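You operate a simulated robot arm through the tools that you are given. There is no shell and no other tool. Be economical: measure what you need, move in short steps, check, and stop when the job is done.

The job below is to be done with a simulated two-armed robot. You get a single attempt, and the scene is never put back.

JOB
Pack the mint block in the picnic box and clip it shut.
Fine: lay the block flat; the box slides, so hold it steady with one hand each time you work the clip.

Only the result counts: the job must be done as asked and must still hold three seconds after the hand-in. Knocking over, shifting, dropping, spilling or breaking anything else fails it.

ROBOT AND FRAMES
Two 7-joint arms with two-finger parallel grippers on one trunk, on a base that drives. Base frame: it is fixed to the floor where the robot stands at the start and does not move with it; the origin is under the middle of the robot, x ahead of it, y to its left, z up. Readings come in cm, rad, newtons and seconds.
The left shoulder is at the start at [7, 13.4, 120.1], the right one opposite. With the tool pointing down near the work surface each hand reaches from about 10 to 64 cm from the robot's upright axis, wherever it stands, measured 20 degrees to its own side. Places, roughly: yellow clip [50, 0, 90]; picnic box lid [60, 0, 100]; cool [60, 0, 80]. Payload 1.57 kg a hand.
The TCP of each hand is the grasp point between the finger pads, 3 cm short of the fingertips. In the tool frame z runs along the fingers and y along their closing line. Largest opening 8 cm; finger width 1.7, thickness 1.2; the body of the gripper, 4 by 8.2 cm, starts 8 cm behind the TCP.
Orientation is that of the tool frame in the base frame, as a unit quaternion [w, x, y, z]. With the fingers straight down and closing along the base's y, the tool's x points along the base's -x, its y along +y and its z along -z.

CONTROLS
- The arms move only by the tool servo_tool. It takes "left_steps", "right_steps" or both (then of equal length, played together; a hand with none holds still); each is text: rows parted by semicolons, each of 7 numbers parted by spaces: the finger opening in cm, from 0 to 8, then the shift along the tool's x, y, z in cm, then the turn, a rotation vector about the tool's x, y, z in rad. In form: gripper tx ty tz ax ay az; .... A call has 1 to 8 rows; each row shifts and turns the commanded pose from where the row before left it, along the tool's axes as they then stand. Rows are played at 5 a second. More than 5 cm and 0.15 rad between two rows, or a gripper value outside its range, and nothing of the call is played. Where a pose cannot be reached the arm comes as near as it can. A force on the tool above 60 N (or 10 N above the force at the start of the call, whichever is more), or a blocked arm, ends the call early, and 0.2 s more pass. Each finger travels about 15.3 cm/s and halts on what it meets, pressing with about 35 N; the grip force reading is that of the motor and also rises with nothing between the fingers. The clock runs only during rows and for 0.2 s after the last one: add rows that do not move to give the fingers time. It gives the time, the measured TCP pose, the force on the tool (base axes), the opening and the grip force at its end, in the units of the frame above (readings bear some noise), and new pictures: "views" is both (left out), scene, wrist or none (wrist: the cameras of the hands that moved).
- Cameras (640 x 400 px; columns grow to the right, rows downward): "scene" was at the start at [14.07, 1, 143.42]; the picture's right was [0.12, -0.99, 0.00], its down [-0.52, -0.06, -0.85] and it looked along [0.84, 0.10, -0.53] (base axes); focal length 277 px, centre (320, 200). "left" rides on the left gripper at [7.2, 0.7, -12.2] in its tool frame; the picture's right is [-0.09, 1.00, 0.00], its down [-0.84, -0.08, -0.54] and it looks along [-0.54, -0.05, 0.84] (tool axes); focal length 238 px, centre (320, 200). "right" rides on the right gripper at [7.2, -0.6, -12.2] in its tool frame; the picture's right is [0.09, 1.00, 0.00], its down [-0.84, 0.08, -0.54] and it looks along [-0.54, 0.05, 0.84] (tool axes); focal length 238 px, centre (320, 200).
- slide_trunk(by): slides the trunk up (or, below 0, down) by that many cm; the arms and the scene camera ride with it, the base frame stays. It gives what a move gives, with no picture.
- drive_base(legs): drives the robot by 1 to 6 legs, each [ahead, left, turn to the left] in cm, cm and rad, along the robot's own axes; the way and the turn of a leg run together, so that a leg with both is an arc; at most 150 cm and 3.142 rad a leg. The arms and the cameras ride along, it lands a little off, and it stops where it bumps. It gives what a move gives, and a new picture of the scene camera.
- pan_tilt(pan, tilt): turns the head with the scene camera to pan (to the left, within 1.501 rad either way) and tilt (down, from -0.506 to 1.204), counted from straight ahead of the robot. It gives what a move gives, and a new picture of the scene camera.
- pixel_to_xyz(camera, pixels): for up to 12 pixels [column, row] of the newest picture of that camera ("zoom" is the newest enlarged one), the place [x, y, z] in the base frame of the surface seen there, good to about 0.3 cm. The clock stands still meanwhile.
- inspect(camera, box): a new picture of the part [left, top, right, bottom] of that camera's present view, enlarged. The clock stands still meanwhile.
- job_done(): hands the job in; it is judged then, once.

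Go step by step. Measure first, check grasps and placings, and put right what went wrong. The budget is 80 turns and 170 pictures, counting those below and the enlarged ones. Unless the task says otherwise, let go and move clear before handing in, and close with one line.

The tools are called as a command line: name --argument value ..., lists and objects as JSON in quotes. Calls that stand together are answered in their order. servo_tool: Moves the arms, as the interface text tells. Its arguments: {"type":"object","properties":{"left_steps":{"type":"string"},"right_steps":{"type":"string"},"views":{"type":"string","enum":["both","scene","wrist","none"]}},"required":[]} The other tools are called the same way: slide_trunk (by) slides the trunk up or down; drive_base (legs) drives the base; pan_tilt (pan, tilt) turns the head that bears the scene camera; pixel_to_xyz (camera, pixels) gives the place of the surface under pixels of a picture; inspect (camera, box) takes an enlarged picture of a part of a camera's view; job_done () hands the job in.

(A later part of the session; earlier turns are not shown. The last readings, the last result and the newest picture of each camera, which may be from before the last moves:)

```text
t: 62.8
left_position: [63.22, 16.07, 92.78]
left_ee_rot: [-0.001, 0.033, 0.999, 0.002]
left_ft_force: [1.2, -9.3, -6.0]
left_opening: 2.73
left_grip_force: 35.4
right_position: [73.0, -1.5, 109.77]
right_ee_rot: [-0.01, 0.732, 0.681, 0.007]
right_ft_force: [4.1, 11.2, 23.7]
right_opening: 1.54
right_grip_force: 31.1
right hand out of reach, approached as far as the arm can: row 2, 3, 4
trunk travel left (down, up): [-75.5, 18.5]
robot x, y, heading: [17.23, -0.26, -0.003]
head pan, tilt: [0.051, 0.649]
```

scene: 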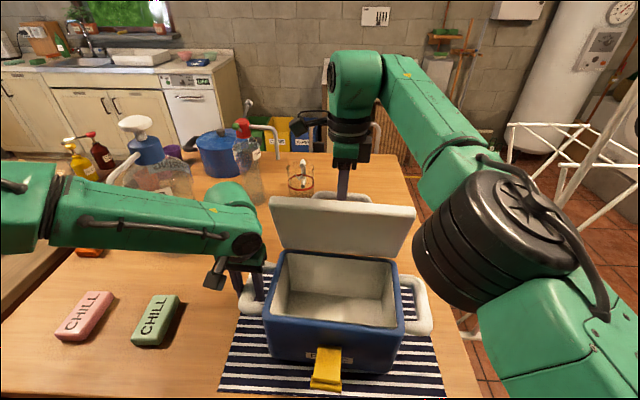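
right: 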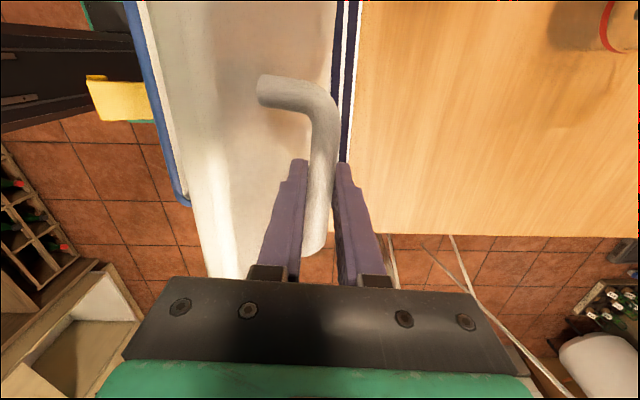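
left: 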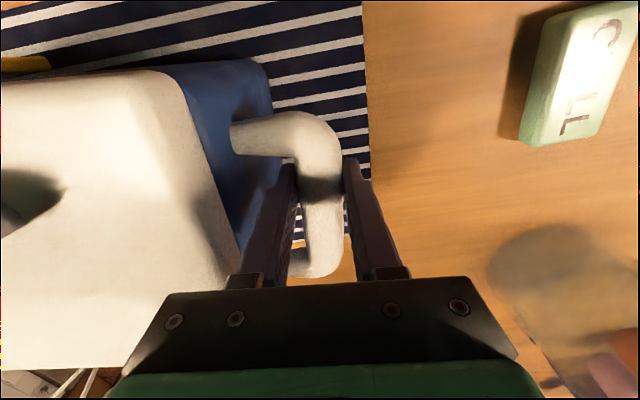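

The right hand is at its reach limit but holds the lid open from behind, leaving the front free. I'll release the left hand, raise it clear, and measure the block and the box inside.

servo_tool --left_steps "4.2 0 0 0 0 0 0; 4.2 0 0 0 0 0 0; 4.2 0 0 -4 0 0 0; 4.2 0 0 -4 0 0 0; 6 0 3 -4 0 0 0; 7 0 4 -2 0 0 0; 7 0 4 0 0 0 0" --views "scene"

inspect --camera "scene" --box '[240, 190, 440, 390]'

pixel_to_xyz --camera "zoom" --pixels '[[140, 200], [500, 220], [110, 300], [500, 325], [310, 260], [310, 220], [310, 300], [250, 340], [400, 345], [310, 330]]'

inspect --camera "scene" --box '[100, 270, 220, 370]'

```text
t: 64.4
left_position: [63.69, 27.2, 106.76]
left_ee_rot: [-0.001, 0.034, 0.999, 0.003]
left_ft_force: [-0.2, -0.2, 0.1]
left_opening: 7.0
left_grip_force: 0.0
right_position: [72.91, -1.66, 109.68]
right_ee_rot: [-0.009, 0.733, 0.68, 0.005]
right_ft_force: [0.7, 7.0, 10.1]
right_opening: 1.52
right_grip_force: 30.5
trunk travel left (down, up): [-75.5, 18.5]
robot x, y, heading: [17.19, 0.02, -0.001]
head pan, tilt: [0.051, 0.649]
```

scene: 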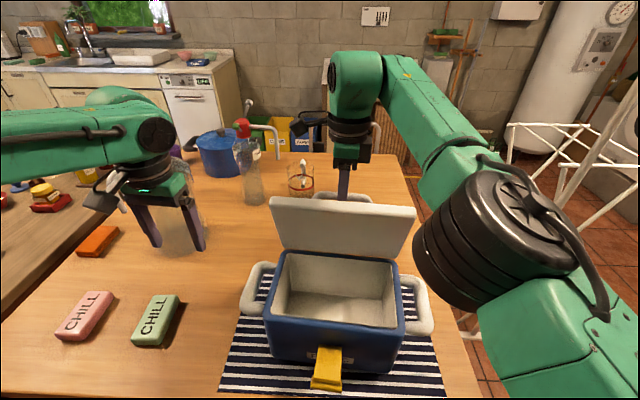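

```text
2.00 times, centred on (340, 290) of scene
```

zoom: 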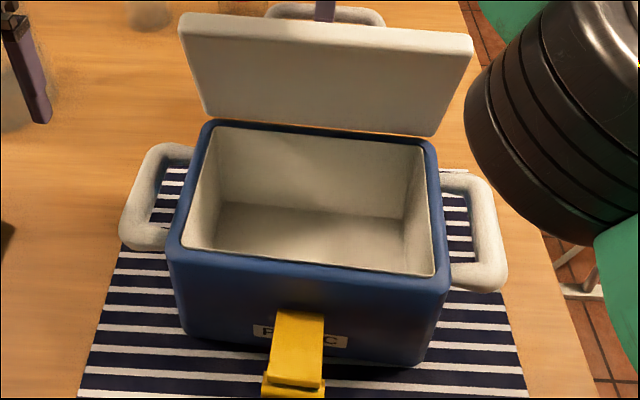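

```text
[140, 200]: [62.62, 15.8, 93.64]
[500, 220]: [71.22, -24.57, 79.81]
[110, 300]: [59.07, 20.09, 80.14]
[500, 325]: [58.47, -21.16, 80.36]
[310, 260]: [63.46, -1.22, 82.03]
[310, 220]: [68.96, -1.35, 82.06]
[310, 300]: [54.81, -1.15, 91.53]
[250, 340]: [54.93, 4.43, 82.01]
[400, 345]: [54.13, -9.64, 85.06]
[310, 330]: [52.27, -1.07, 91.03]
```

```text
4.00 times, centred on (160, 320) of scene
```

zoom: 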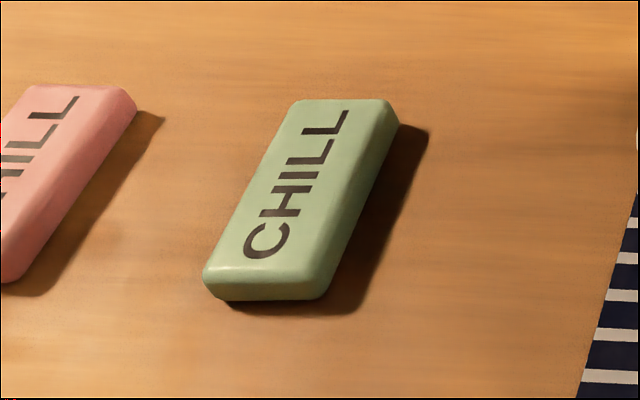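

pixel_to_xyz --camera "zoom" --pixels '[[210, 265], [315, 270], [300, 105], [383, 107], [260, 190], [345, 190], [300, 185], [262, 270], [340, 105], [322, 285]]'

pixel_to_xyz --camera "scene" --pixels '[[272, 310], [273, 316], [286, 253], [394, 263], [398, 327], [335, 319], [335, 323], [290, 292], [386, 300], [340, 294], [340, 257], [395, 295]]'

```text
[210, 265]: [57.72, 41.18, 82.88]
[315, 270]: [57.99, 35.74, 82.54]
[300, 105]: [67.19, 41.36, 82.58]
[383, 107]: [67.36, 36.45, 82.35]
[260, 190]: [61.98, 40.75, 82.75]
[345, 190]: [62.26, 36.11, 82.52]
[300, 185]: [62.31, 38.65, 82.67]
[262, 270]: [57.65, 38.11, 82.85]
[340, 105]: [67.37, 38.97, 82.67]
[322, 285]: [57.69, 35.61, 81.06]
```

```text
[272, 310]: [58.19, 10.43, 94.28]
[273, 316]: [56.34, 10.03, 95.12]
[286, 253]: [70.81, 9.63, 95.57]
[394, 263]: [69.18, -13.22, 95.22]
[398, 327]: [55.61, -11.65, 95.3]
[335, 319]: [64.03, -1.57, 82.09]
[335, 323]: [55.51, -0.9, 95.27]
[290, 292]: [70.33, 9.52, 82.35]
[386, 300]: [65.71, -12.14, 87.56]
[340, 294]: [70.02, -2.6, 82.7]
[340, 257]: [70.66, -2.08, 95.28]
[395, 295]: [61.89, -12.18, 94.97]
```

The block spans x 57.6–67.4 and y 35.9–41.2, with its top at z 82.8 and yaw about +0.045. The box floor is at z 82 with an inside of about 13 by 21 cm, so the block fits lengthwise along x. I'll move the left hand over the block.

servo_tool --left_steps "8 0.4 3.7 2 0 0 -0.115; 8 0.2 3.85 3 0 0 0; 8 0.2 3.9 3 0 0 0; 8 0 0 4 0 0 0; 8 0 0 0 0 0 0"

```text
t: 65.6
left_position: [62.96, 38.97, 94.83]
left_ee_rot: [-0.002, -0.024, 1.0, 0.003]
left_ft_force: [-1.0, -0.4, 0.4]
left_opening: 8.0
left_grip_force: 0.1
right_position: [73.08, -1.65, 109.63]
right_ee_rot: [-0.009, 0.734, 0.68, 0.006]
right_ft_force: [1.9, 5.0, 8.5]
right_opening: 1.52
right_grip_force: 30.6
trunk travel left (down, up): [-75.5, 18.5]
robot x, y, heading: [16.62, 0.18, 0.002]
head pan, tilt: [0.051, 0.649]
```

scene: 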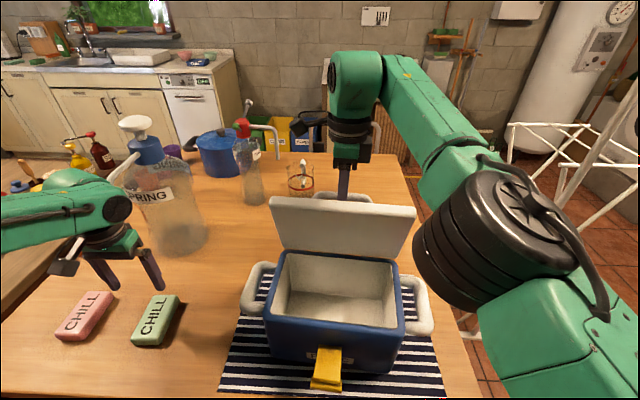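
left: 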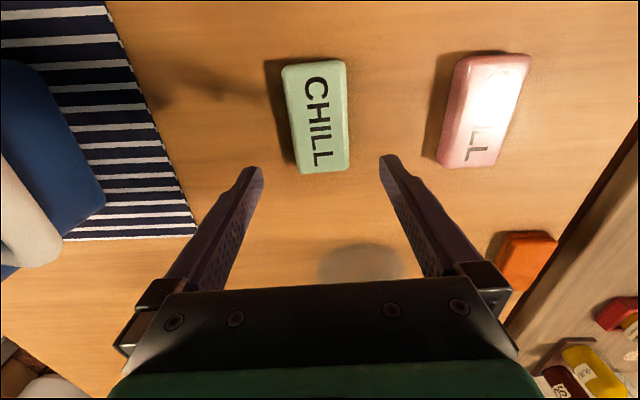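

pixel_to_xyz --camera "scene" --pixels '[[180, 230], [185, 245], [165, 215], [150, 150], [110, 185], [135, 125], [95, 235], [125, 235]]'

```text
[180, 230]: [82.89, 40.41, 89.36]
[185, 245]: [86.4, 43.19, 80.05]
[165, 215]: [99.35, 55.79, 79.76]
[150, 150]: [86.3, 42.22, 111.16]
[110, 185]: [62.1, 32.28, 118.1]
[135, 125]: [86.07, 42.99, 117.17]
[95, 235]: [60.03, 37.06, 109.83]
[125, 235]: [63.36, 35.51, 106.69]
```

The bottle is at x≥80, well clear. I'll lower onto the block and close.

servo_tool --left_steps "8 0.3 -0.3 4 0 0 0; 8 0.1 0 4 0 0 0; 8 0 0 3.3 0 0 0; 8 0 0 0 0 0 0; 0 0 0 0 0 0 0; 0 0 0 0 0 0 0; 0 0 0 0 0 0 0" --views "wrist"

```text
t: 67.2
left_position: [62.65, 38.64, 83.54]
left_ee_rot: [-0.002, -0.024, 1.0, 0.003]
left_ft_force: [0.8, -0.1, 0.4]
left_opening: 5.97
left_grip_force: 34.7
right_position: [73.03, -1.65, 109.69]
right_ee_rot: [-0.009, 0.733, 0.68, 0.006]
right_ft_force: [1.0, 4.5, 7.9]
right_opening: 1.54
right_grip_force: 31.0
trunk travel left (down, up): [-75.5, 18.5]
robot x, y, heading: [17.14, -0.03, 0.002]
head pan, tilt: [0.051, 0.649]
```

left: 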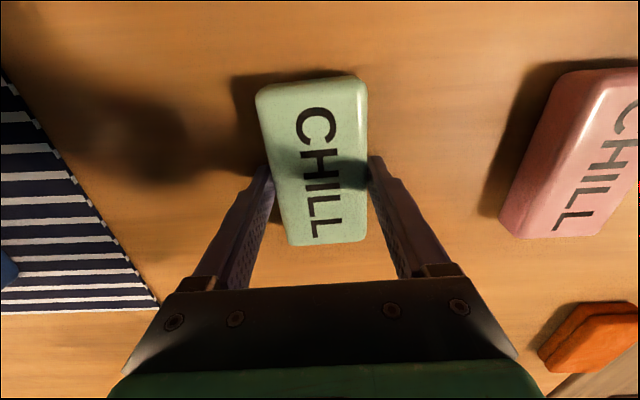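

The block is gripped (5.97). I'll lift it to z≈101.5 and carry it toward the box, staying on the box's left half to keep clear of the right arm.

servo_tool --left_steps "0 0 0 -3 0 0 0; 0 0 0 -5 0 0 0; 0 0 0 -5 0 0 0; 0 0 0 -5 0 0 0.115; 0 -0.25 -4.42 0 0 0 0; 0 -0.25 -4.42 0 0 0 0; 0 -0.25 -4.42 0 0 0 0; 0 -0.25 -4.42 0 0 0 0"

```text
t: 69.0
left_position: [62.39, 20.42, 101.33]
left_ee_rot: [-0.003, 0.033, 0.999, 0.003]
left_ft_force: [0.1, -0.3, -2.3]
left_opening: 5.95
left_grip_force: 34.9
right_position: [72.93, -1.68, 109.65]
right_ee_rot: [-0.01, 0.733, 0.681, 0.006]
right_ft_force: [1.0, 6.7, 7.7]
right_opening: 1.54
right_grip_force: 31.1
trunk travel left (down, up): [-75.5, 18.5]
robot x, y, heading: [16.85, 0.24, -0.006]
head pan, tilt: [0.051, 0.649]
```

scene: 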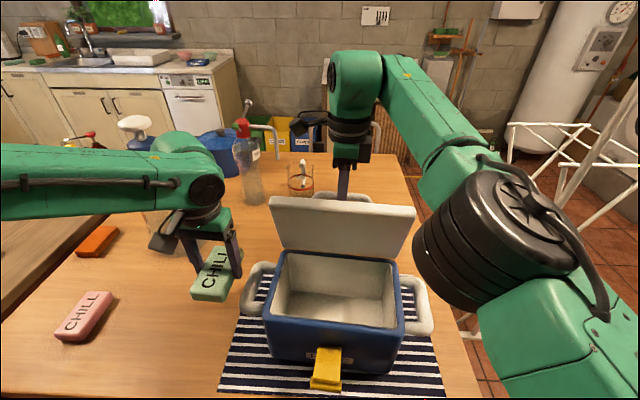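
left: 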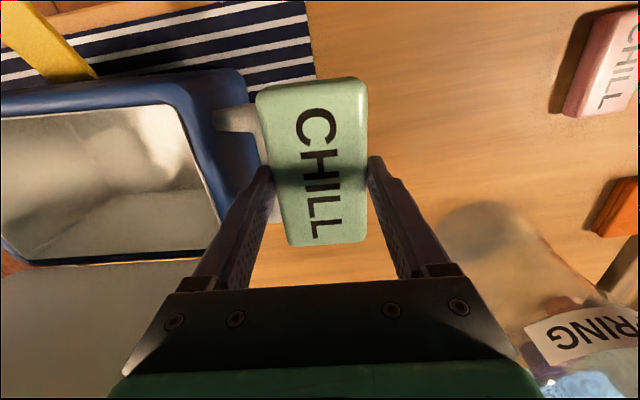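

The block is held level. I'll carry it over the box to y≈3.2.

servo_tool --left_steps "0 -0.25 -4.3 0 0 0 0; 0 -0.25 -4.3 0 0 0 0; 0 -0.25 -4.3 0 0 0 0; 0 -0.25 -4.3 0 0 0 0; 0 0 0 0 0 0 0"

```text
t: 70.2
left_position: [60.37, 6.59, 101.63]
left_ee_rot: [-0.002, 0.033, 0.999, 0.003]
left_ft_force: [-0.6, 0.2, -2.6]
left_opening: 5.91
left_grip_force: 35.6
left hand out of reach, approached as far as the arm can: row 4
right_position: [73.11, -1.74, 109.6]
right_ee_rot: [-0.011, 0.733, 0.68, 0.006]
right_ft_force: [-0.4, 4.3, 6.4]
right_opening: 1.51
right_grip_force: 31.0
trunk travel left (down, up): [-75.5, 18.5]
robot x, y, heading: [17.16, -0.29, -0.001]
head pan, tilt: [0.051, 0.649]
```

scene: 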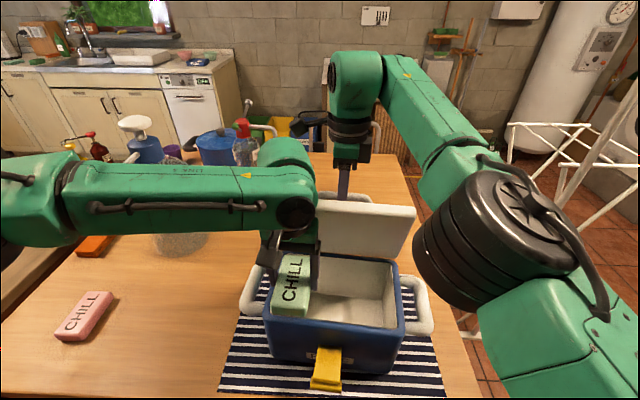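
left: 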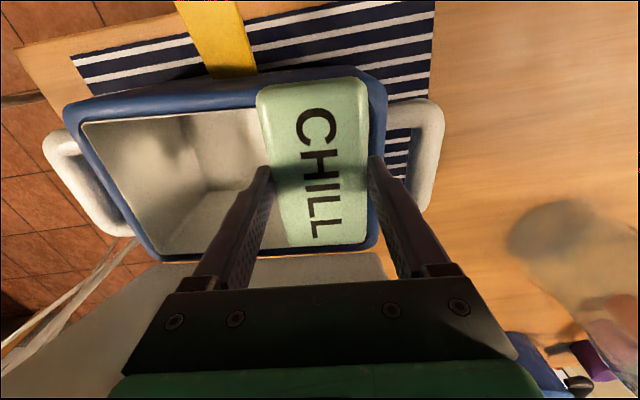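

The left arm stops at y 6.6 (wanted 3.2), which looks like a joint limit rather than distance. I'll try turning the hand clockwise, since the box has room for a slightly angled block.

servo_tool --left_steps "0 0 0 0 0 0 0.14; 0 0 0 0 0 0 0.14; 0 0 0 0 0 0 0.14; 0 0 -1 0 0 0 0; 0 0 0 0 0 0 0"

```text
t: 71.4
left_position: [59.61, 5.98, 101.8]
left_ee_rot: [-0.002, 0.241, 0.97, 0.002]
left_ft_force: [-0.4, -0.2, -2.8]
left_opening: 5.97
left_grip_force: 35.2
left hand out of reach, approached as far as the arm can: row 4
right_position: [73.03, -1.67, 109.51]
right_ee_rot: [-0.009, 0.733, 0.68, 0.005]
right_ft_force: [0.8, 4.2, 3.8]
right_opening: 1.5
right_grip_force: 31.4
trunk travel left (down, up): [-75.5, 18.5]
robot x, y, heading: [16.97, 0.32, -0.0]
head pan, tilt: [0.051, 0.649]
```

scene: 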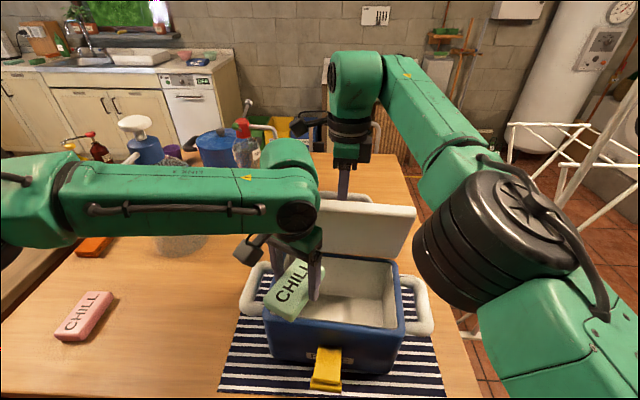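
left: 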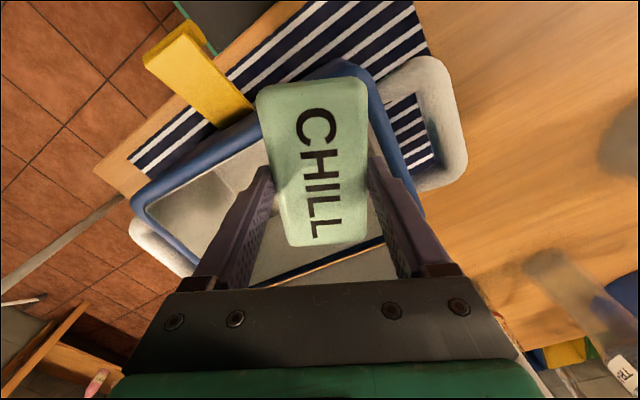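

Turning doesn't help, so the limit is the wrist height. I'll turn back and go 2 cm lower (block bottom still above the rim) to see whether the reach grows.

servo_tool --left_steps "0 0 0 0.5 0 0 -0.14; 0 0 0 0.5 0 0 -0.14; 0 0 0 0.5 0 0 -0.14; 0 0 0 0.5 0 0 0; 0 0 0 0 0 0 0" --views "wrist"

```text
t: 72.6
left_position: [59.61, 6.27, 99.8]
left_ee_rot: [-0.002, 0.033, 0.999, 0.002]
left_ft_force: [0.8, 1.2, -2.0]
left_opening: 5.93
left_grip_force: 34.6
left hand out of reach, approached as far as the arm can: row 4
right_position: [73.12, -1.77, 109.72]
right_ee_rot: [-0.01, 0.733, 0.68, 0.006]
right_ft_force: [0.3, 3.7, 4.5]
right_opening: 1.55
right_grip_force: 30.9
trunk travel left (down, up): [-75.5, 18.5]
robot x, y, heading: [17.03, -0.41, -0.0]
head pan, tilt: [0.051, 0.649]
```

left: 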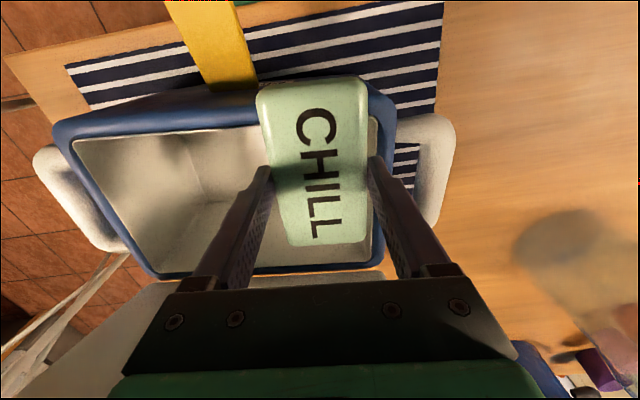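

Reach barely changed. Shifting the base right would help, but the right hand must let go of the lid first. I'll open its fingers slightly while they still straddle the bar, to test safely whether the lid stands on its own.

servo_tool --right_steps "3.2 0 0 0 0 0 0; 3.2 0 0 0 0 0 0; 3.2 0 0 0 0 0 0; 3.2 0 0 0 0 0 0; 3.2 0 0 0 0 0 0"

```text
t: 73.8
left_position: [59.62, 6.04, 99.82]
left_ee_rot: [-0.002, 0.033, 0.999, 0.004]
left_ft_force: [-0.1, 0.4, -2.4]
left_opening: 5.91
left_grip_force: 35.4
right_position: [73.16, -1.79, 109.7]
right_ee_rot: [-0.011, 0.733, 0.68, 0.005]
right_ft_force: [-0.1, -0.3, 0.1]
right_opening: 3.23
right_grip_force: 0.2
trunk travel left (down, up): [-75.5, 18.5]
robot x, y, heading: [16.95, -0.12, 0.001]
head pan, tilt: [0.051, 0.649]
```

scene: 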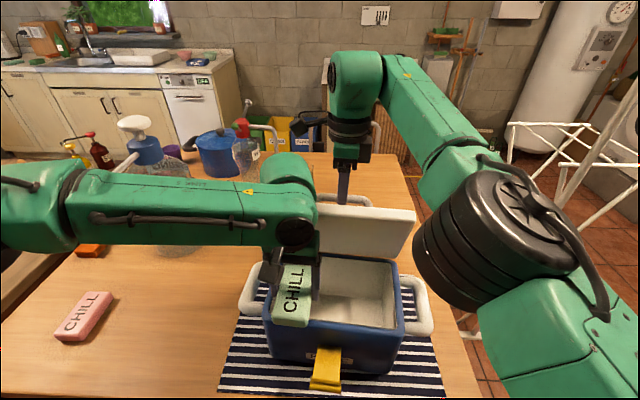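
right: 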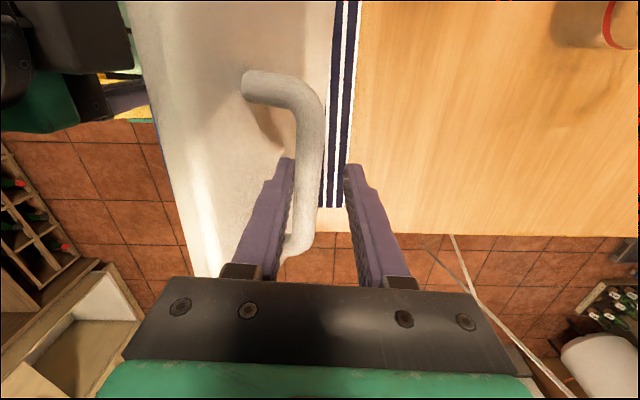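

No force shows on the fingers. I'll move the hand 1 cm toward the robot (the front finger away from the bar) to see whether the bar follows.

servo_tool --right_steps "5 0 -0.5 0 0 0 0; 5 0 -0.5 0 0 0 0; 5 0 0 0 0 0 0; 5 0 0 0 0 0 0; 5 0 0 0 0 0 0" --views "wrist"

```text
t: 75.0
left_position: [59.5, 6.02, 99.9]
left_ee_rot: [-0.001, 0.033, 0.999, 0.002]
left_ft_force: [-0.9, -0.2, -1.5]
left_opening: 5.93
left_grip_force: 35.2
right_position: [72.14, -1.91, 109.58]
right_ee_rot: [-0.01, 0.733, 0.68, 0.005]
right_ft_force: [-0.3, -1.1, -0.6]
right_opening: 5.0
right_grip_force: 0.1
trunk travel left (down, up): [-75.5, 18.5]
robot x, y, heading: [16.77, -0.16, -0.002]
head pan, tilt: [0.051, 0.649]
```

right: 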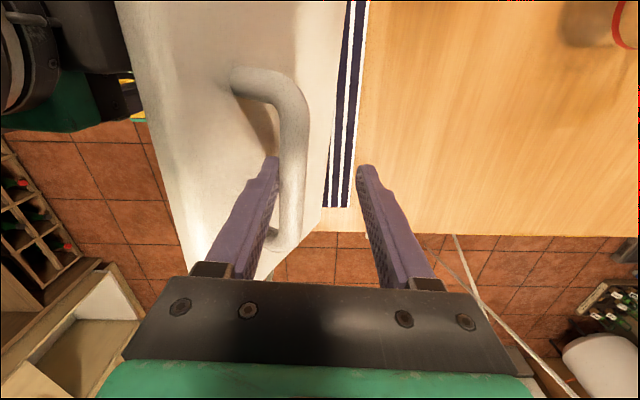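

The bar followed the finger, so the lid won't stand at this angle; it must go past vertical, which needs the base closer. I'll look down to see how much room there is before the table.

pan_tilt --pan 0 --tilt 1.2

```text
t: 76.0
left_position: [59.63, 6.12, 99.83]
left_ee_rot: [-0.002, 0.033, 0.999, 0.003]
left_ft_force: [-0.5, -0.7, -1.8]
left_opening: 5.95
left_grip_force: 35.2
right_position: [72.09, -1.93, 109.63]
right_ee_rot: [-0.01, 0.733, 0.68, 0.005]
right_ft_force: [0.4, 0.1, -0.3]
right_opening: 4.96
right_grip_force: 0.1
trunk travel left (down, up): [-75.5, 18.5]
robot x, y, heading: [17.25, -0.16, -0.004]
head pan, tilt: [0.0, 1.201]
```

scene: 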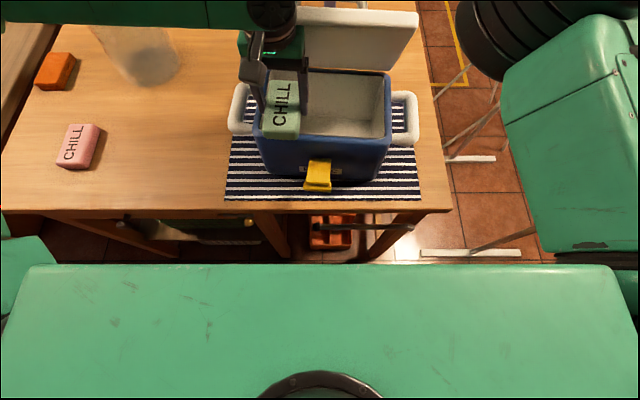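

pixel_to_xyz --camera "scene" --pixels '[[320, 268], [320, 300], [200, 268], [320, 258], [385, 227], [250, 211], [310, 262]]'

```text
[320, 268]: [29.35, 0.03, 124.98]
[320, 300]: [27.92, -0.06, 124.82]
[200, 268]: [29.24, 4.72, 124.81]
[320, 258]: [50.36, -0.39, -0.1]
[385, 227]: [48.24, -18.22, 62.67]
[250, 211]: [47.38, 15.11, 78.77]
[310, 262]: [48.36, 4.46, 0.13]
```

The chest front is at x 29, so there seems to be room for a few more centimetres. I'll withdraw the left hand with the block and lower the right fingers a little around the bar, so driving ahead pushes the lid past vertical.

servo_tool --left_steps "0 0 0 -3 0 0 0; 0 1.5 4 0 0 0 0; 0 1.5 4.4 0 0 0 0; 0 1.5 4.4 0 0 0 0; 0 0 0 0 0 0 0" --right_steps "5 0 0 0.4 0 0 0; 5 0 0 0.4 0 0 0; 5 0 0 0.4 0 0 0; 5 0 0 0.3 0 0 0; 5 0 0 0 0 0 0" --views "none"

drive_base --legs '[[5, 0, 0]]'

```text
t: 77.2
left_position: [55.73, 19.2, 102.96]
left_ee_rot: [-0.001, 0.033, 0.999, 0.003]
left_ft_force: [-0.2, 0.8, -2.5]
left_opening: 5.96
left_grip_force: 35.2
right_position: [71.76, -1.75, 108.55]
right_ee_rot: [-0.011, 0.732, 0.681, 0.008]
right_ft_force: [1.5, -2.4, 28.8]
right_opening: 4.81
right_grip_force: 0.0
trunk travel left (down, up): [-75.5, 18.5]
robot x, y, heading: [17.14, 0.11, 0.003]
head pan, tilt: [0.0, 1.201]
```

```text
t: 78.1
left_position: [60.6, 19.36, 103.01]
left_ee_rot: [0.0, 0.033, 0.999, 0.002]
left_ft_force: [-0.2, -0.6, -1.2]
left_opening: 5.93
left_grip_force: 35.2
right_position: [76.72, -1.71, 108.38]
right_ee_rot: [-0.01, 0.733, 0.681, 0.006]
right_ft_force: [-0.1, -0.5, -0.9]
right_opening: 5.02
right_grip_force: 0.1
trunk travel left (down, up): [-75.5, 18.5]
robot x, y, heading: [21.95, 0.11, 0.001]
head pan, tilt: [0.0, 1.201]
```

scene: 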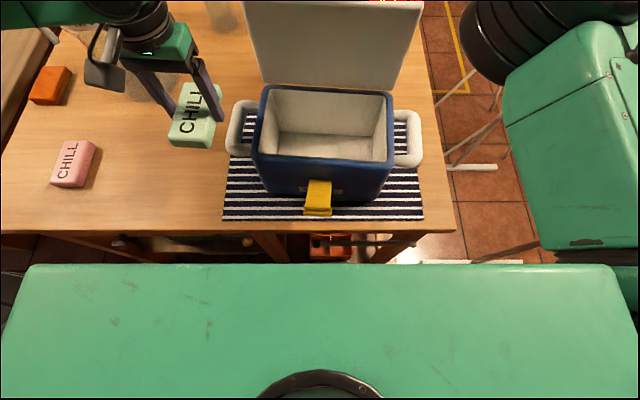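

The drive went through, and the right hand feels no load. I'll look at the lid from the wrist and raise the head view again.

pan_tilt --pan 0 --tilt 0.8

inspect --camera "right" --box '[0, 0, 640, 400]'

```text
t: 79.0
left_position: [61.2, 19.27, 102.75]
left_ee_rot: [-0.003, 0.033, 0.999, 0.004]
left_ft_force: [0.4, -0.1, -1.7]
left_opening: 5.95
left_grip_force: 35.2
right_position: [77.23, -1.66, 108.02]
right_ee_rot: [-0.011, 0.733, 0.68, 0.003]
right_ft_force: [0.5, -0.3, -0.8]
right_opening: 4.99
right_grip_force: 0.0
trunk travel left (down, up): [-75.5, 18.5]
robot x, y, heading: [22.27, 0.53, 0.002]
head pan, tilt: [0.0, 0.799]
```

scene: 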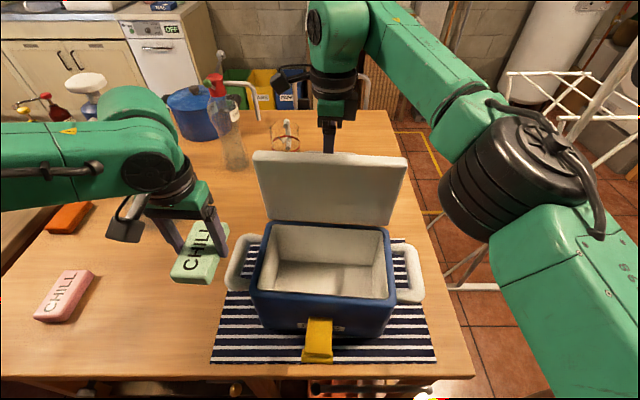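

```text
1.00 times, centred on (320, 200) of right
```

zoom: 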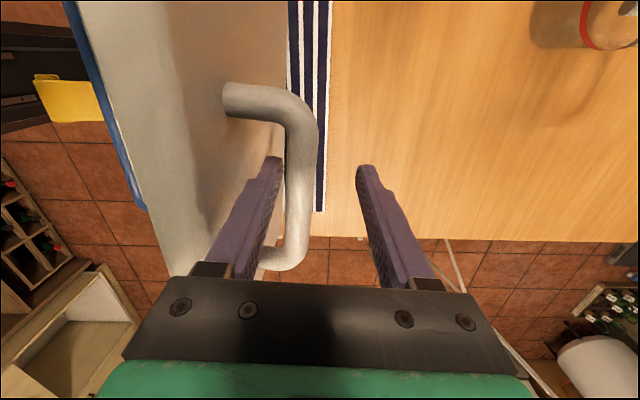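

The lid looks about vertical with the bar still at the front finger. I'll push 2.5 cm further back, then draw the finger away 2 cm to see whether the lid stays.

servo_tool --right_steps "5 0 0.9 0.3 0 0 0; 5 0 0.9 0.4 0 0 0; 5 0 0.8 0.4 0 0 0; 5 0 0 0 0 0 0; 5 0 -0.7 -0.2 0 0 0; 5 0 -0.7 -0.2 0 0 0; 5 0 -0.6 -0.2 0 0 0; 5 0 0 0 0 0 0"

```text
t: 80.8
left_position: [61.02, 19.3, 102.8]
left_ee_rot: [-0.002, 0.033, 0.999, 0.003]
left_ft_force: [0.2, 0.4, -1.0]
left_opening: 5.96
left_grip_force: 35.2
right_position: [77.03, -1.74, 107.93]
right_ee_rot: [-0.011, 0.733, 0.681, 0.004]
right_ft_force: [0.2, 0.1, -0.3]
right_opening: 5.02
right_grip_force: 0.0
right hand out of reach, approached as far as the arm can: row 2
trunk travel left (down, up): [-75.5, 18.5]
robot x, y, heading: [22.25, -0.61, -0.0]
head pan, tilt: [0.0, 0.799]
```

scene: 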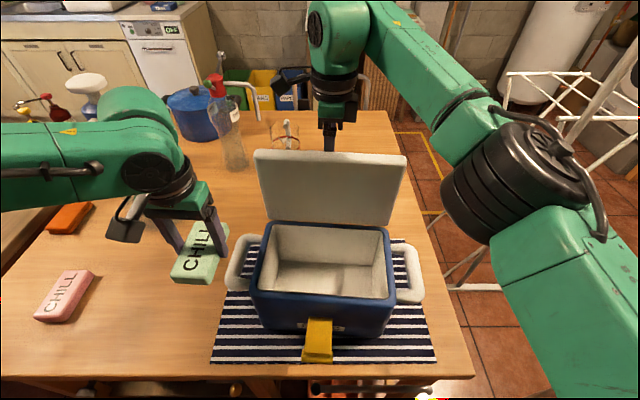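
right: 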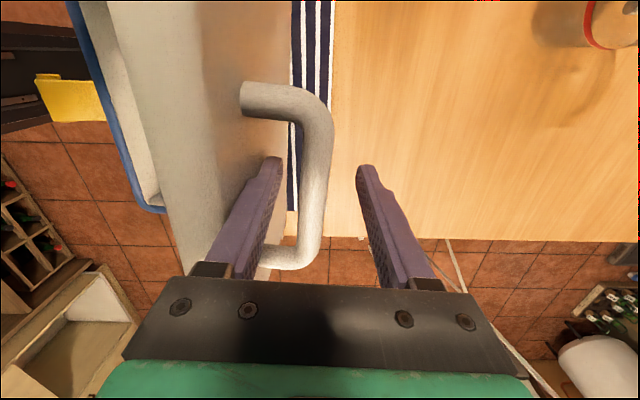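

The bar no longer follows the finger, so the lid stands past vertical on its own. I'll carry the block over the box again.

servo_tool --left_steps "0 -0.58 -4 0 0 0 0; 0 -0.58 -4 0 0 0 0; 0 -0.58 -4 0 0 0 0; 0 -0.58 -4 0 0 0 0; 0 0 0 0 0 0 0"

pixel_to_xyz --camera "scene" --pixels '[[254, 290], [272, 225], [386, 232], [392, 300], [325, 299], [370, 285], [350, 262], [350, 225]]'

```text
t: 82.0
left_position: [61.73, 4.34, 102.81]
left_ee_rot: [-0.001, 0.032, 0.999, 0.003]
left_ft_force: [-0.1, -0.8, -2.2]
left_opening: 5.95
left_grip_force: 34.8
left hand out of reach, approached as far as the arm can: row 4
right_position: [76.78, -1.73, 107.99]
right_ee_rot: [-0.01, 0.733, 0.68, 0.004]
right_ft_force: [-0.3, -0.2, -0.5]
right_opening: 4.99
right_grip_force: 0.0
trunk travel left (down, up): [-75.5, 18.5]
robot x, y, heading: [22.13, -0.11, 0.003]
head pan, tilt: [0.0, 0.799]
```

scene: 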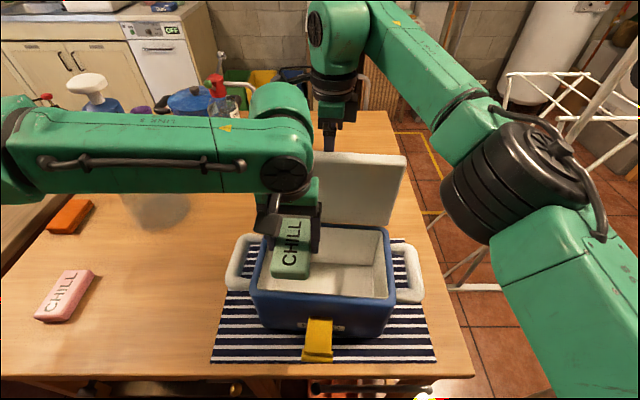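
left: 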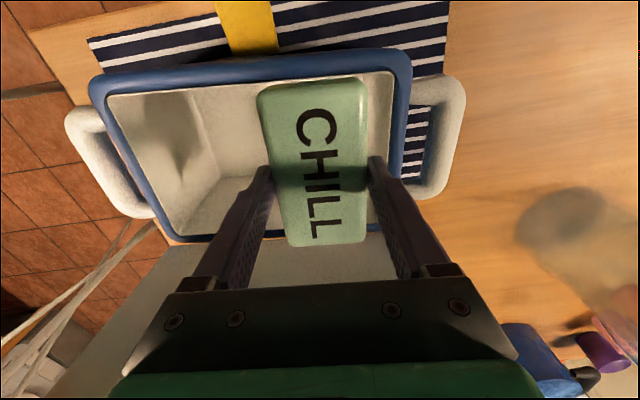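

```text
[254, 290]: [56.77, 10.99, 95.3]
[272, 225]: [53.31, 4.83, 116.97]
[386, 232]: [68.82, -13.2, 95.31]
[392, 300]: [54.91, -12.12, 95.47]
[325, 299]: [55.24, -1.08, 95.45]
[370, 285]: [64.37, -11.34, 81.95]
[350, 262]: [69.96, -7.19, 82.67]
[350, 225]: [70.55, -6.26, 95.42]
```

Now (61.7, 4.3), which is within the usable space (inner wall at y≈9.8). I'll shift a little back in x and lower 4 cm to check clearance and reach.

servo_tool --left_steps "0 -0.8 0 0 0 0 0; 0 0 0 1.5 0 0 0; 0 0 0 1.5 0 0 0; 0 0 0 0 0 0 0" --views "wrist"

```text
t: 83.0
left_position: [62.26, 4.93, 99.81]
left_ee_rot: [-0.002, 0.031, 0.999, 0.002]
left_ft_force: [0.3, 0.5, -1.4]
left_opening: 5.96
left_grip_force: 34.6
left hand out of reach, approached as far as the arm can: row 1, 3
right_position: [76.9, -1.79, 107.85]
right_ee_rot: [-0.011, 0.732, 0.681, 0.004]
right_ft_force: [0.1, -1.1, -0.3]
right_opening: 5.01
right_grip_force: 0.0
trunk travel left (down, up): [-75.5, 18.5]
robot x, y, heading: [21.97, 0.02, 0.002]
head pan, tilt: [0.0, 0.799]
```

left: 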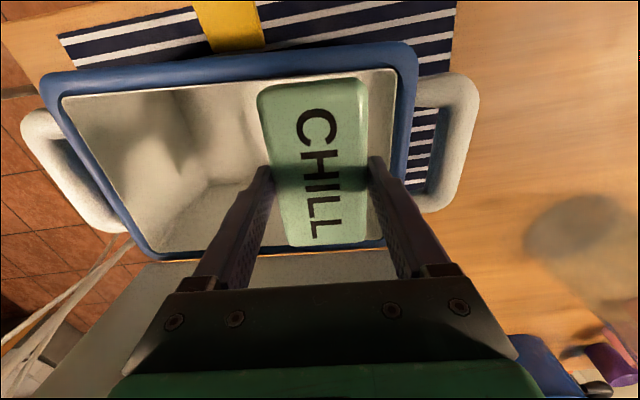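

The block's front end (about x 56.8) is too close to the front inner rim. A small base shift of 2.5 cm to the right gives the left arm the reach it lacks, while the right fingers still stay around the bar.

drive_base --legs '[[0, -2.5, 0]]'

servo_tool --left_steps "0 -0.6 0.3 0 0 0 0; 0 -0.6 0.3 0 0 0 0; 0 0 0 0 0 0 0" --views "both"

```text
t: 83.8
left_position: [62.29, 2.89, 99.86]
left_ee_rot: [-0.002, 0.033, 0.999, 0.0]
left_ft_force: [0.0, 0.3, -1.7]
left_opening: 5.96
left_grip_force: 34.3
right_position: [76.92, -3.62, 107.91]
right_ee_rot: [-0.009, 0.732, 0.681, 0.003]
right_ft_force: [-0.3, 1.0, -1.0]
right_opening: 5.02
right_grip_force: 0.1
trunk travel left (down, up): [-75.5, 18.5]
robot x, y, heading: [22.14, -2.71, -0.002]
head pan, tilt: [0.0, 0.799]
```

scene: 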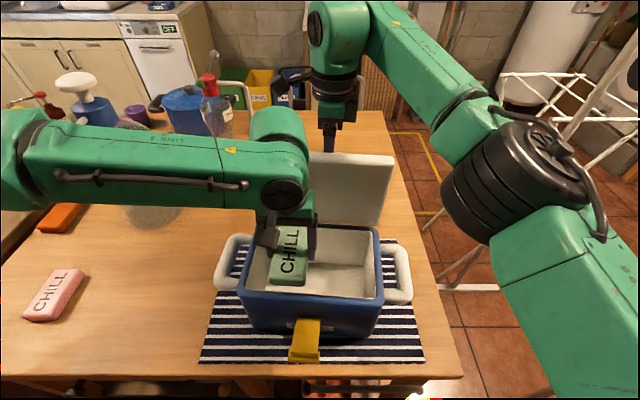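

```text
t: 84.6
left_position: [63.51, 2.95, 100.03]
left_ee_rot: [-0.002, 0.032, 0.999, 0.002]
left_ft_force: [0.1, 0.2, -1.9]
left_opening: 5.93
left_grip_force: 35.1
right_position: [76.98, -4.17, 108.05]
right_ee_rot: [-0.01, 0.731, 0.682, 0.006]
right_ft_force: [0.0, -1.0, 0.6]
right_opening: 4.98
right_grip_force: 0.1
trunk travel left (down, up): [-75.5, 18.5]
robot x, y, heading: [22.07, -2.61, -0.002]
head pan, tilt: [0.0, 0.799]
```

scene: 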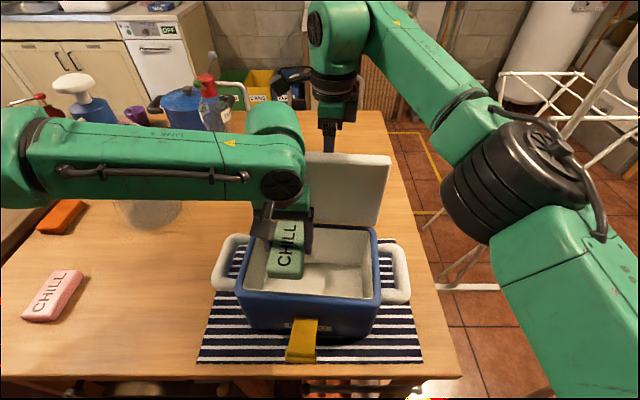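
left: 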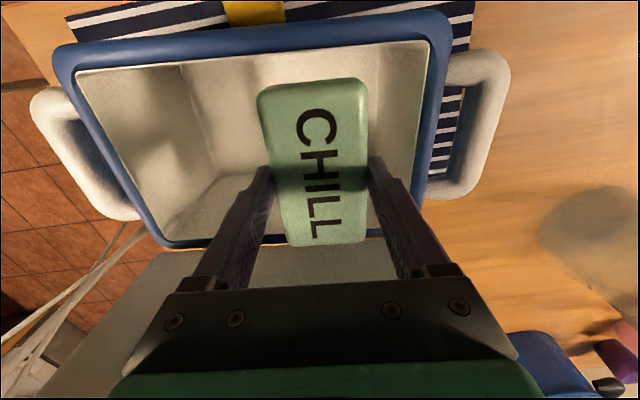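

The block is centred well within the opening now. I'll lower it to just above the floor.

servo_tool --left_steps "0 0 0 3.5 0 0 0; 0 0 0 3.5 0 0 0; 0 0 0 3.5 0 0 0; 0 0 0 2.5 0 0 0; 0 0 0 1 0 0 0; 0 0 0 0 0 0 0"

```text
t: 86.0
left_position: [61.37, 7.13, 88.04]
left_ee_rot: [-0.001, 0.033, 0.999, 0.002]
left_ft_force: [1.8, -2.9, -0.1]
left_opening: 5.93
left_grip_force: 35.2
left hand out of reach, approached as far as the arm can: row 1, 2, 3, 4, 5
right_position: [76.97, -4.3, 108.08]
right_ee_rot: [-0.012, 0.732, 0.681, 0.005]
right_ft_force: [0.0, 0.1, -0.3]
right_opening: 5.0
right_grip_force: 0.1
trunk travel left (down, up): [-75.5, 18.5]
robot x, y, heading: [22.16, -2.12, -0.007]
head pan, tilt: [0.0, 0.799]
```

scene: 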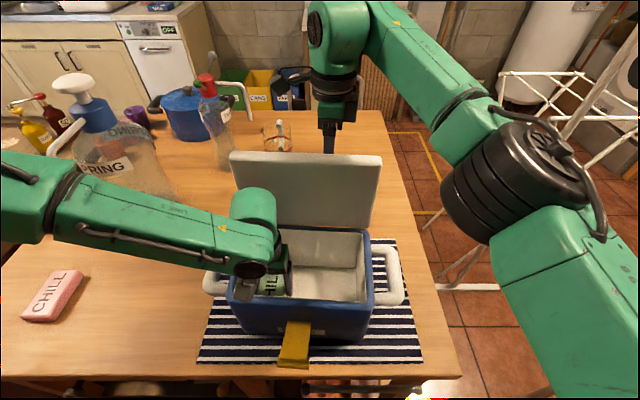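
left: 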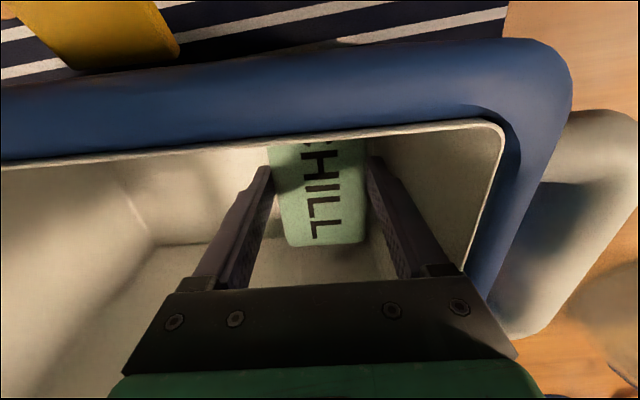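

The left arm slid to (61.4, 7.1, 88.0) at its limit, still inside the box with little force and the block level about 2.4 cm above the floor. The trunk can lower it the rest of the way; first I'll check clearances inside the box.

inspect --camera "scene" --box '[190, 200, 420, 344]'

pixel_to_xyz --camera "zoom" --pixels '[[230, 225], [275, 225], [255, 260], [290, 240], [130, 240], [310, 285], [480, 285], [490, 90], [300, 100], [420, 260], [350, 230], [70, 240]]'

pixel_to_xyz --camera "left" --pixels '[[310, 145], [320, 180], [345, 240], [290, 240], [250, 147], [470, 125], [470, 200], [430, 180], [250, 155], [500, 130]]'

```text
2.78 times, centred on (305, 272) of scene
```

zoom: 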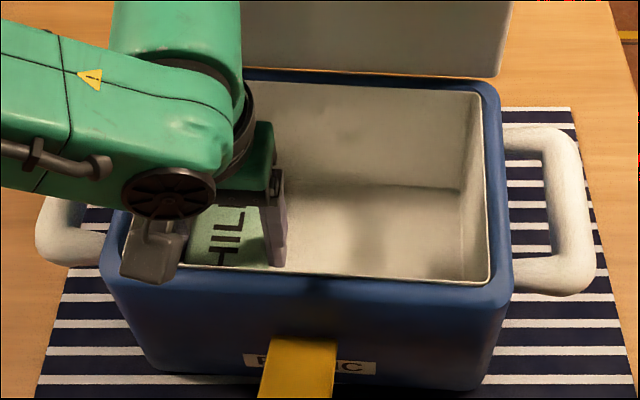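

```text
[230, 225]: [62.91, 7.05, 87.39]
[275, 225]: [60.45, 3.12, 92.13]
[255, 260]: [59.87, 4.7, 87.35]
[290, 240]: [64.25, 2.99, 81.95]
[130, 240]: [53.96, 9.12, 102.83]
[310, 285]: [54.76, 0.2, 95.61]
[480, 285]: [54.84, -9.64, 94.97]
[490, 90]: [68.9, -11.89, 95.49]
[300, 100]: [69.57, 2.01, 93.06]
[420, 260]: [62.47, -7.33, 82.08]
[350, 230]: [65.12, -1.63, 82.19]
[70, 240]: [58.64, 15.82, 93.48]
```

```text
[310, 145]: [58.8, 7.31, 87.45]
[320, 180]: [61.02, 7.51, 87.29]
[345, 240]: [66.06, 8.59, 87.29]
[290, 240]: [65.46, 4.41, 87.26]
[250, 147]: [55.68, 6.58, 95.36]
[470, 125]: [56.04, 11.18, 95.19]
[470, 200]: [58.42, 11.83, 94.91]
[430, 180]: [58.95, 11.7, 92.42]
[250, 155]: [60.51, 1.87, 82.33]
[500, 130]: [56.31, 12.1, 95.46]
```

The block (top z 87.3, x 56.4–66.4, y 4.4–9.8) is inside the walls (front ≈56, left ≈11.7). I'll lower the trunk 2.1 cm to set it on the floor.

slide_trunk --by -2.1

```text
t: 86.7
left_position: [61.35, 7.27, 85.82]
left_ee_rot: [-0.001, 0.032, 0.999, 0.002]
left_ft_force: [0.6, -0.7, -2.6]
left_opening: 5.95
left_grip_force: 35.6
right_position: [76.97, -4.28, 106.05]
right_ee_rot: [-0.012, 0.732, 0.682, 0.005]
right_ft_force: [-0.2, 0.4, -0.1]
right_opening: 5.01
right_grip_force: 0.0
trunk travel left (down, up): [-73.4, 20.6]
robot x, y, heading: [21.91, -2.5, -0.005]
head pan, tilt: [0.0, 0.799]
```

Block bottom is about at the floor. I'll open the left hand and then raise the trunk, which lifts both hands straight up clear of the box and the lid handle.

servo_tool --left_steps "7 0 0 0 0 0 0; 7 0 0 0 0 0 0; 7 0 0 0 0 0 0" --views "wrist"

slide_trunk --by 17

pan_tilt --pan 0 --tilt 0.9

```text
t: 87.5
left_position: [61.32, 7.12, 85.89]
left_ee_rot: [-0.001, 0.032, 0.999, 0.002]
left_ft_force: [-0.7, -1.0, 0.3]
left_opening: 6.82
left_grip_force: 0.0
right_position: [76.91, -4.32, 105.86]
right_ee_rot: [-0.01, 0.731, 0.682, 0.005]
right_ft_force: [0.3, -0.4, 0.3]
right_opening: 4.98
right_grip_force: 0.0
trunk travel left (down, up): [-73.4, 20.6]
robot x, y, heading: [21.96, -2.44, 0.001]
head pan, tilt: [0.0, 0.799]
```

left: 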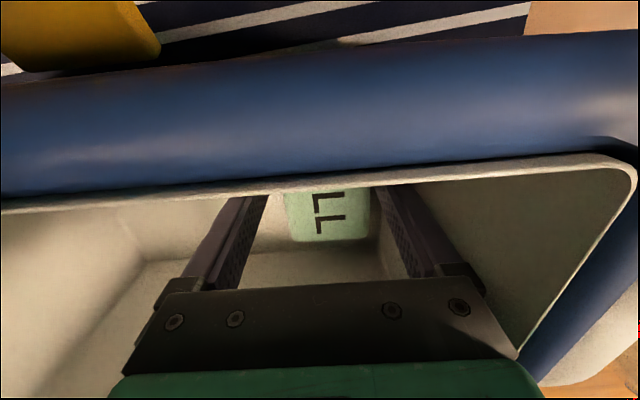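

```text
t: 89.4
left_position: [61.29, 7.17, 103.03]
left_ee_rot: [-0.002, 0.033, 0.999, 0.002]
left_ft_force: [-1.2, -0.1, -0.9]
left_opening: 7.0
left_grip_force: 0.0
right_position: [76.87, -4.07, 122.88]
right_ee_rot: [-0.01, 0.732, 0.681, 0.004]
right_ft_force: [0.2, -0.6, -0.3]
right_opening: 4.98
right_grip_force: 0.0
trunk travel left (down, up): [-90.4, 3.6]
robot x, y, heading: [22.17, -2.03, -0.0]
head pan, tilt: [0.0, 0.799]
```

```text
t: 90.0
left_position: [61.37, 7.25, 103.0]
left_ee_rot: [-0.002, 0.032, 0.999, 0.002]
left_ft_force: [0.5, -1.0, 0.0]
left_opening: 7.02
left_grip_force: 0.1
right_position: [77.01, -4.12, 122.91]
right_ee_rot: [-0.01, 0.732, 0.681, 0.005]
right_ft_force: [0.1, 0.4, 0.1]
right_opening: 5.0
right_grip_force: 0.0
trunk travel left (down, up): [-90.4, 3.6]
robot x, y, heading: [22.01, -2.59, -0.0]
head pan, tilt: [0.0, 0.901]
```

scene: 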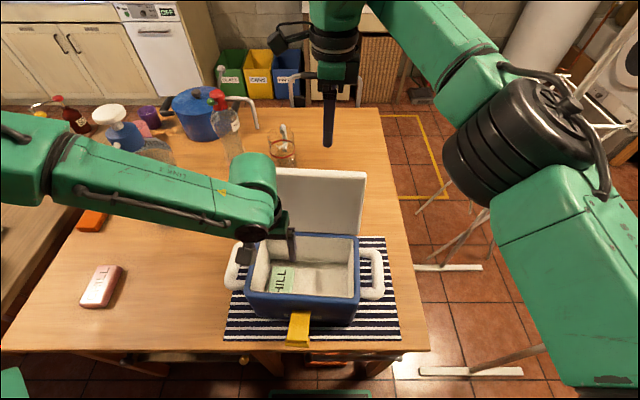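

The mint block lies flat in the box and the lid is standing. I'll move the left hand out to the side, then lower the trunk so the right fingers straddle the bar again for closing.

servo_tool --left_steps "5 0 4 0 0 0 0; 5 0 4.5 0 0 0 0; 5 0 4.5 0 0 0 0; 5 0 4.5 0 0 0 0; 5 0 3 0 0 0 0; 5 0 0 0 0 0 0" --views "none"

inspect --camera "right" --box '[0, 0, 640, 400]'

inspect --camera "scene" --box '[210, 150, 420, 360]'

```text
t: 91.5
left_position: [62.61, 27.83, 102.98]
left_ee_rot: [-0.002, 0.032, 0.999, 0.002]
left_ft_force: [-0.3, -1.0, 0.0]
left_opening: 5.0
left_grip_force: 0.0
right_position: [76.86, -4.16, 122.86]
right_ee_rot: [-0.01, 0.732, 0.681, 0.006]
right_ft_force: [-0.4, -0.3, -0.3]
right_opening: 4.98
right_grip_force: 0.0
trunk travel left (down, up): [-90.4, 3.6]
robot x, y, heading: [21.88, -2.47, -0.001]
head pan, tilt: [0.0, 0.901]
```

```text
1.00 times, centred on (320, 200) of right
```

zoom: 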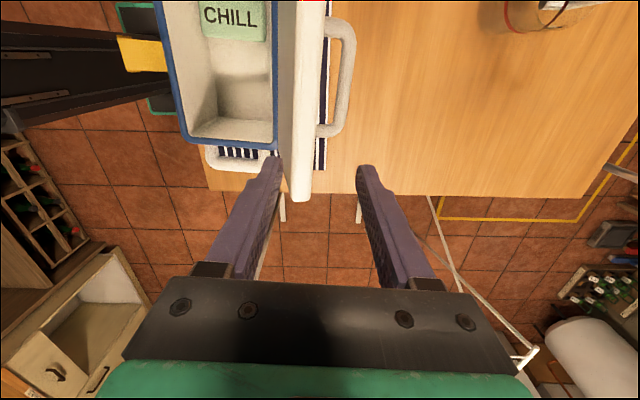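

```text
1.90 times, centred on (315, 255) of scene
```

zoom: 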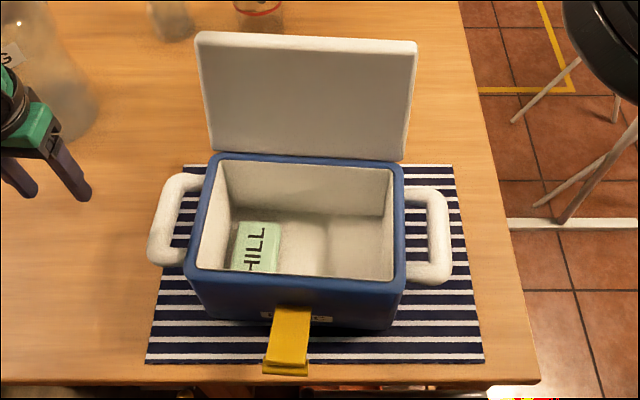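

I'll lower the trunk to straddle the bar again, narrow the fingers around it, and carry the lid forward along the reverse arc with the front finger as a brake.

slide_trunk --by -15

servo_tool --right_steps "2.6 0 0 0 0 0 0; 2.6 0 0 0 0 0 0; 2.6 0 -2.2 -1.0 0 0 0; 2.6 0 -2.5 -0.7 0 0 0; 2.6 0 -2.7 -0.1 0 0 0; 2.6 0 0 0 0 0 0"

```text
t: 92.5
left_position: [62.43, 27.72, 93.98]
left_ee_rot: [0.0, 0.033, 0.999, 0.002]
left_ft_force: [0.4, 0.4, 0.6]
left_opening: 4.98
left_grip_force: 0.1
right_position: [76.85, -4.22, 114.91]
right_ee_rot: [-0.009, 0.732, 0.681, 0.015]
right_ft_force: [-0.7, -3.0, 11.9]
right_opening: 4.84
right_grip_force: 0.1
trunk travel left (down, up): [-81.3, 12.7]
robot x, y, heading: [21.87, -2.52, -0.003]
head pan, tilt: [0.0, 0.901]
stopped: the force on the tool passed its limit (the readings are from after the stop); the commanded pose is now the measured one
```

```text
t: 93.9
left_position: [62.67, 27.62, 93.96]
left_ee_rot: [-0.002, 0.032, 0.999, 0.002]
left_ft_force: [0.3, -0.1, 0.3]
left_opening: 4.99
left_grip_force: 0.0
right_position: [69.52, -3.78, 116.49]
right_ee_rot: [-0.011, 0.732, 0.681, 0.013]
right_ft_force: [-0.2, 0.2, -0.2]
right_opening: 2.6
right_grip_force: 0.1
trunk travel left (down, up): [-81.3, 12.7]
robot x, y, heading: [21.97, -2.21, -0.001]
head pan, tilt: [0.0, 0.901]
5 turns are left
```

scene: 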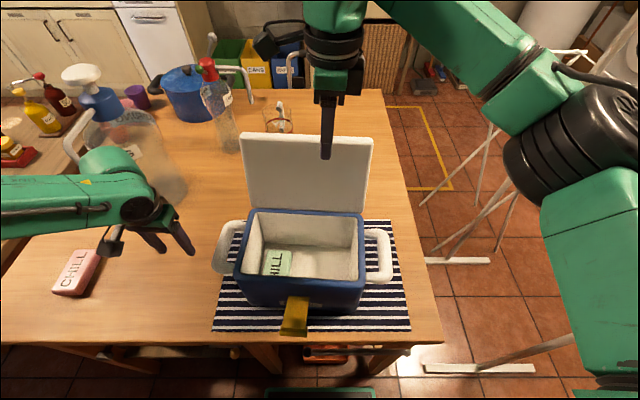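
right: 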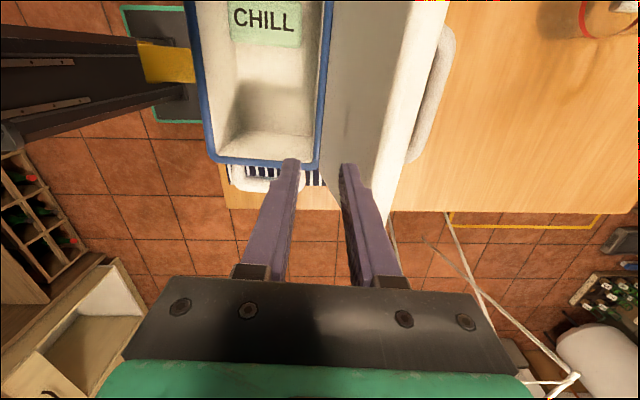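

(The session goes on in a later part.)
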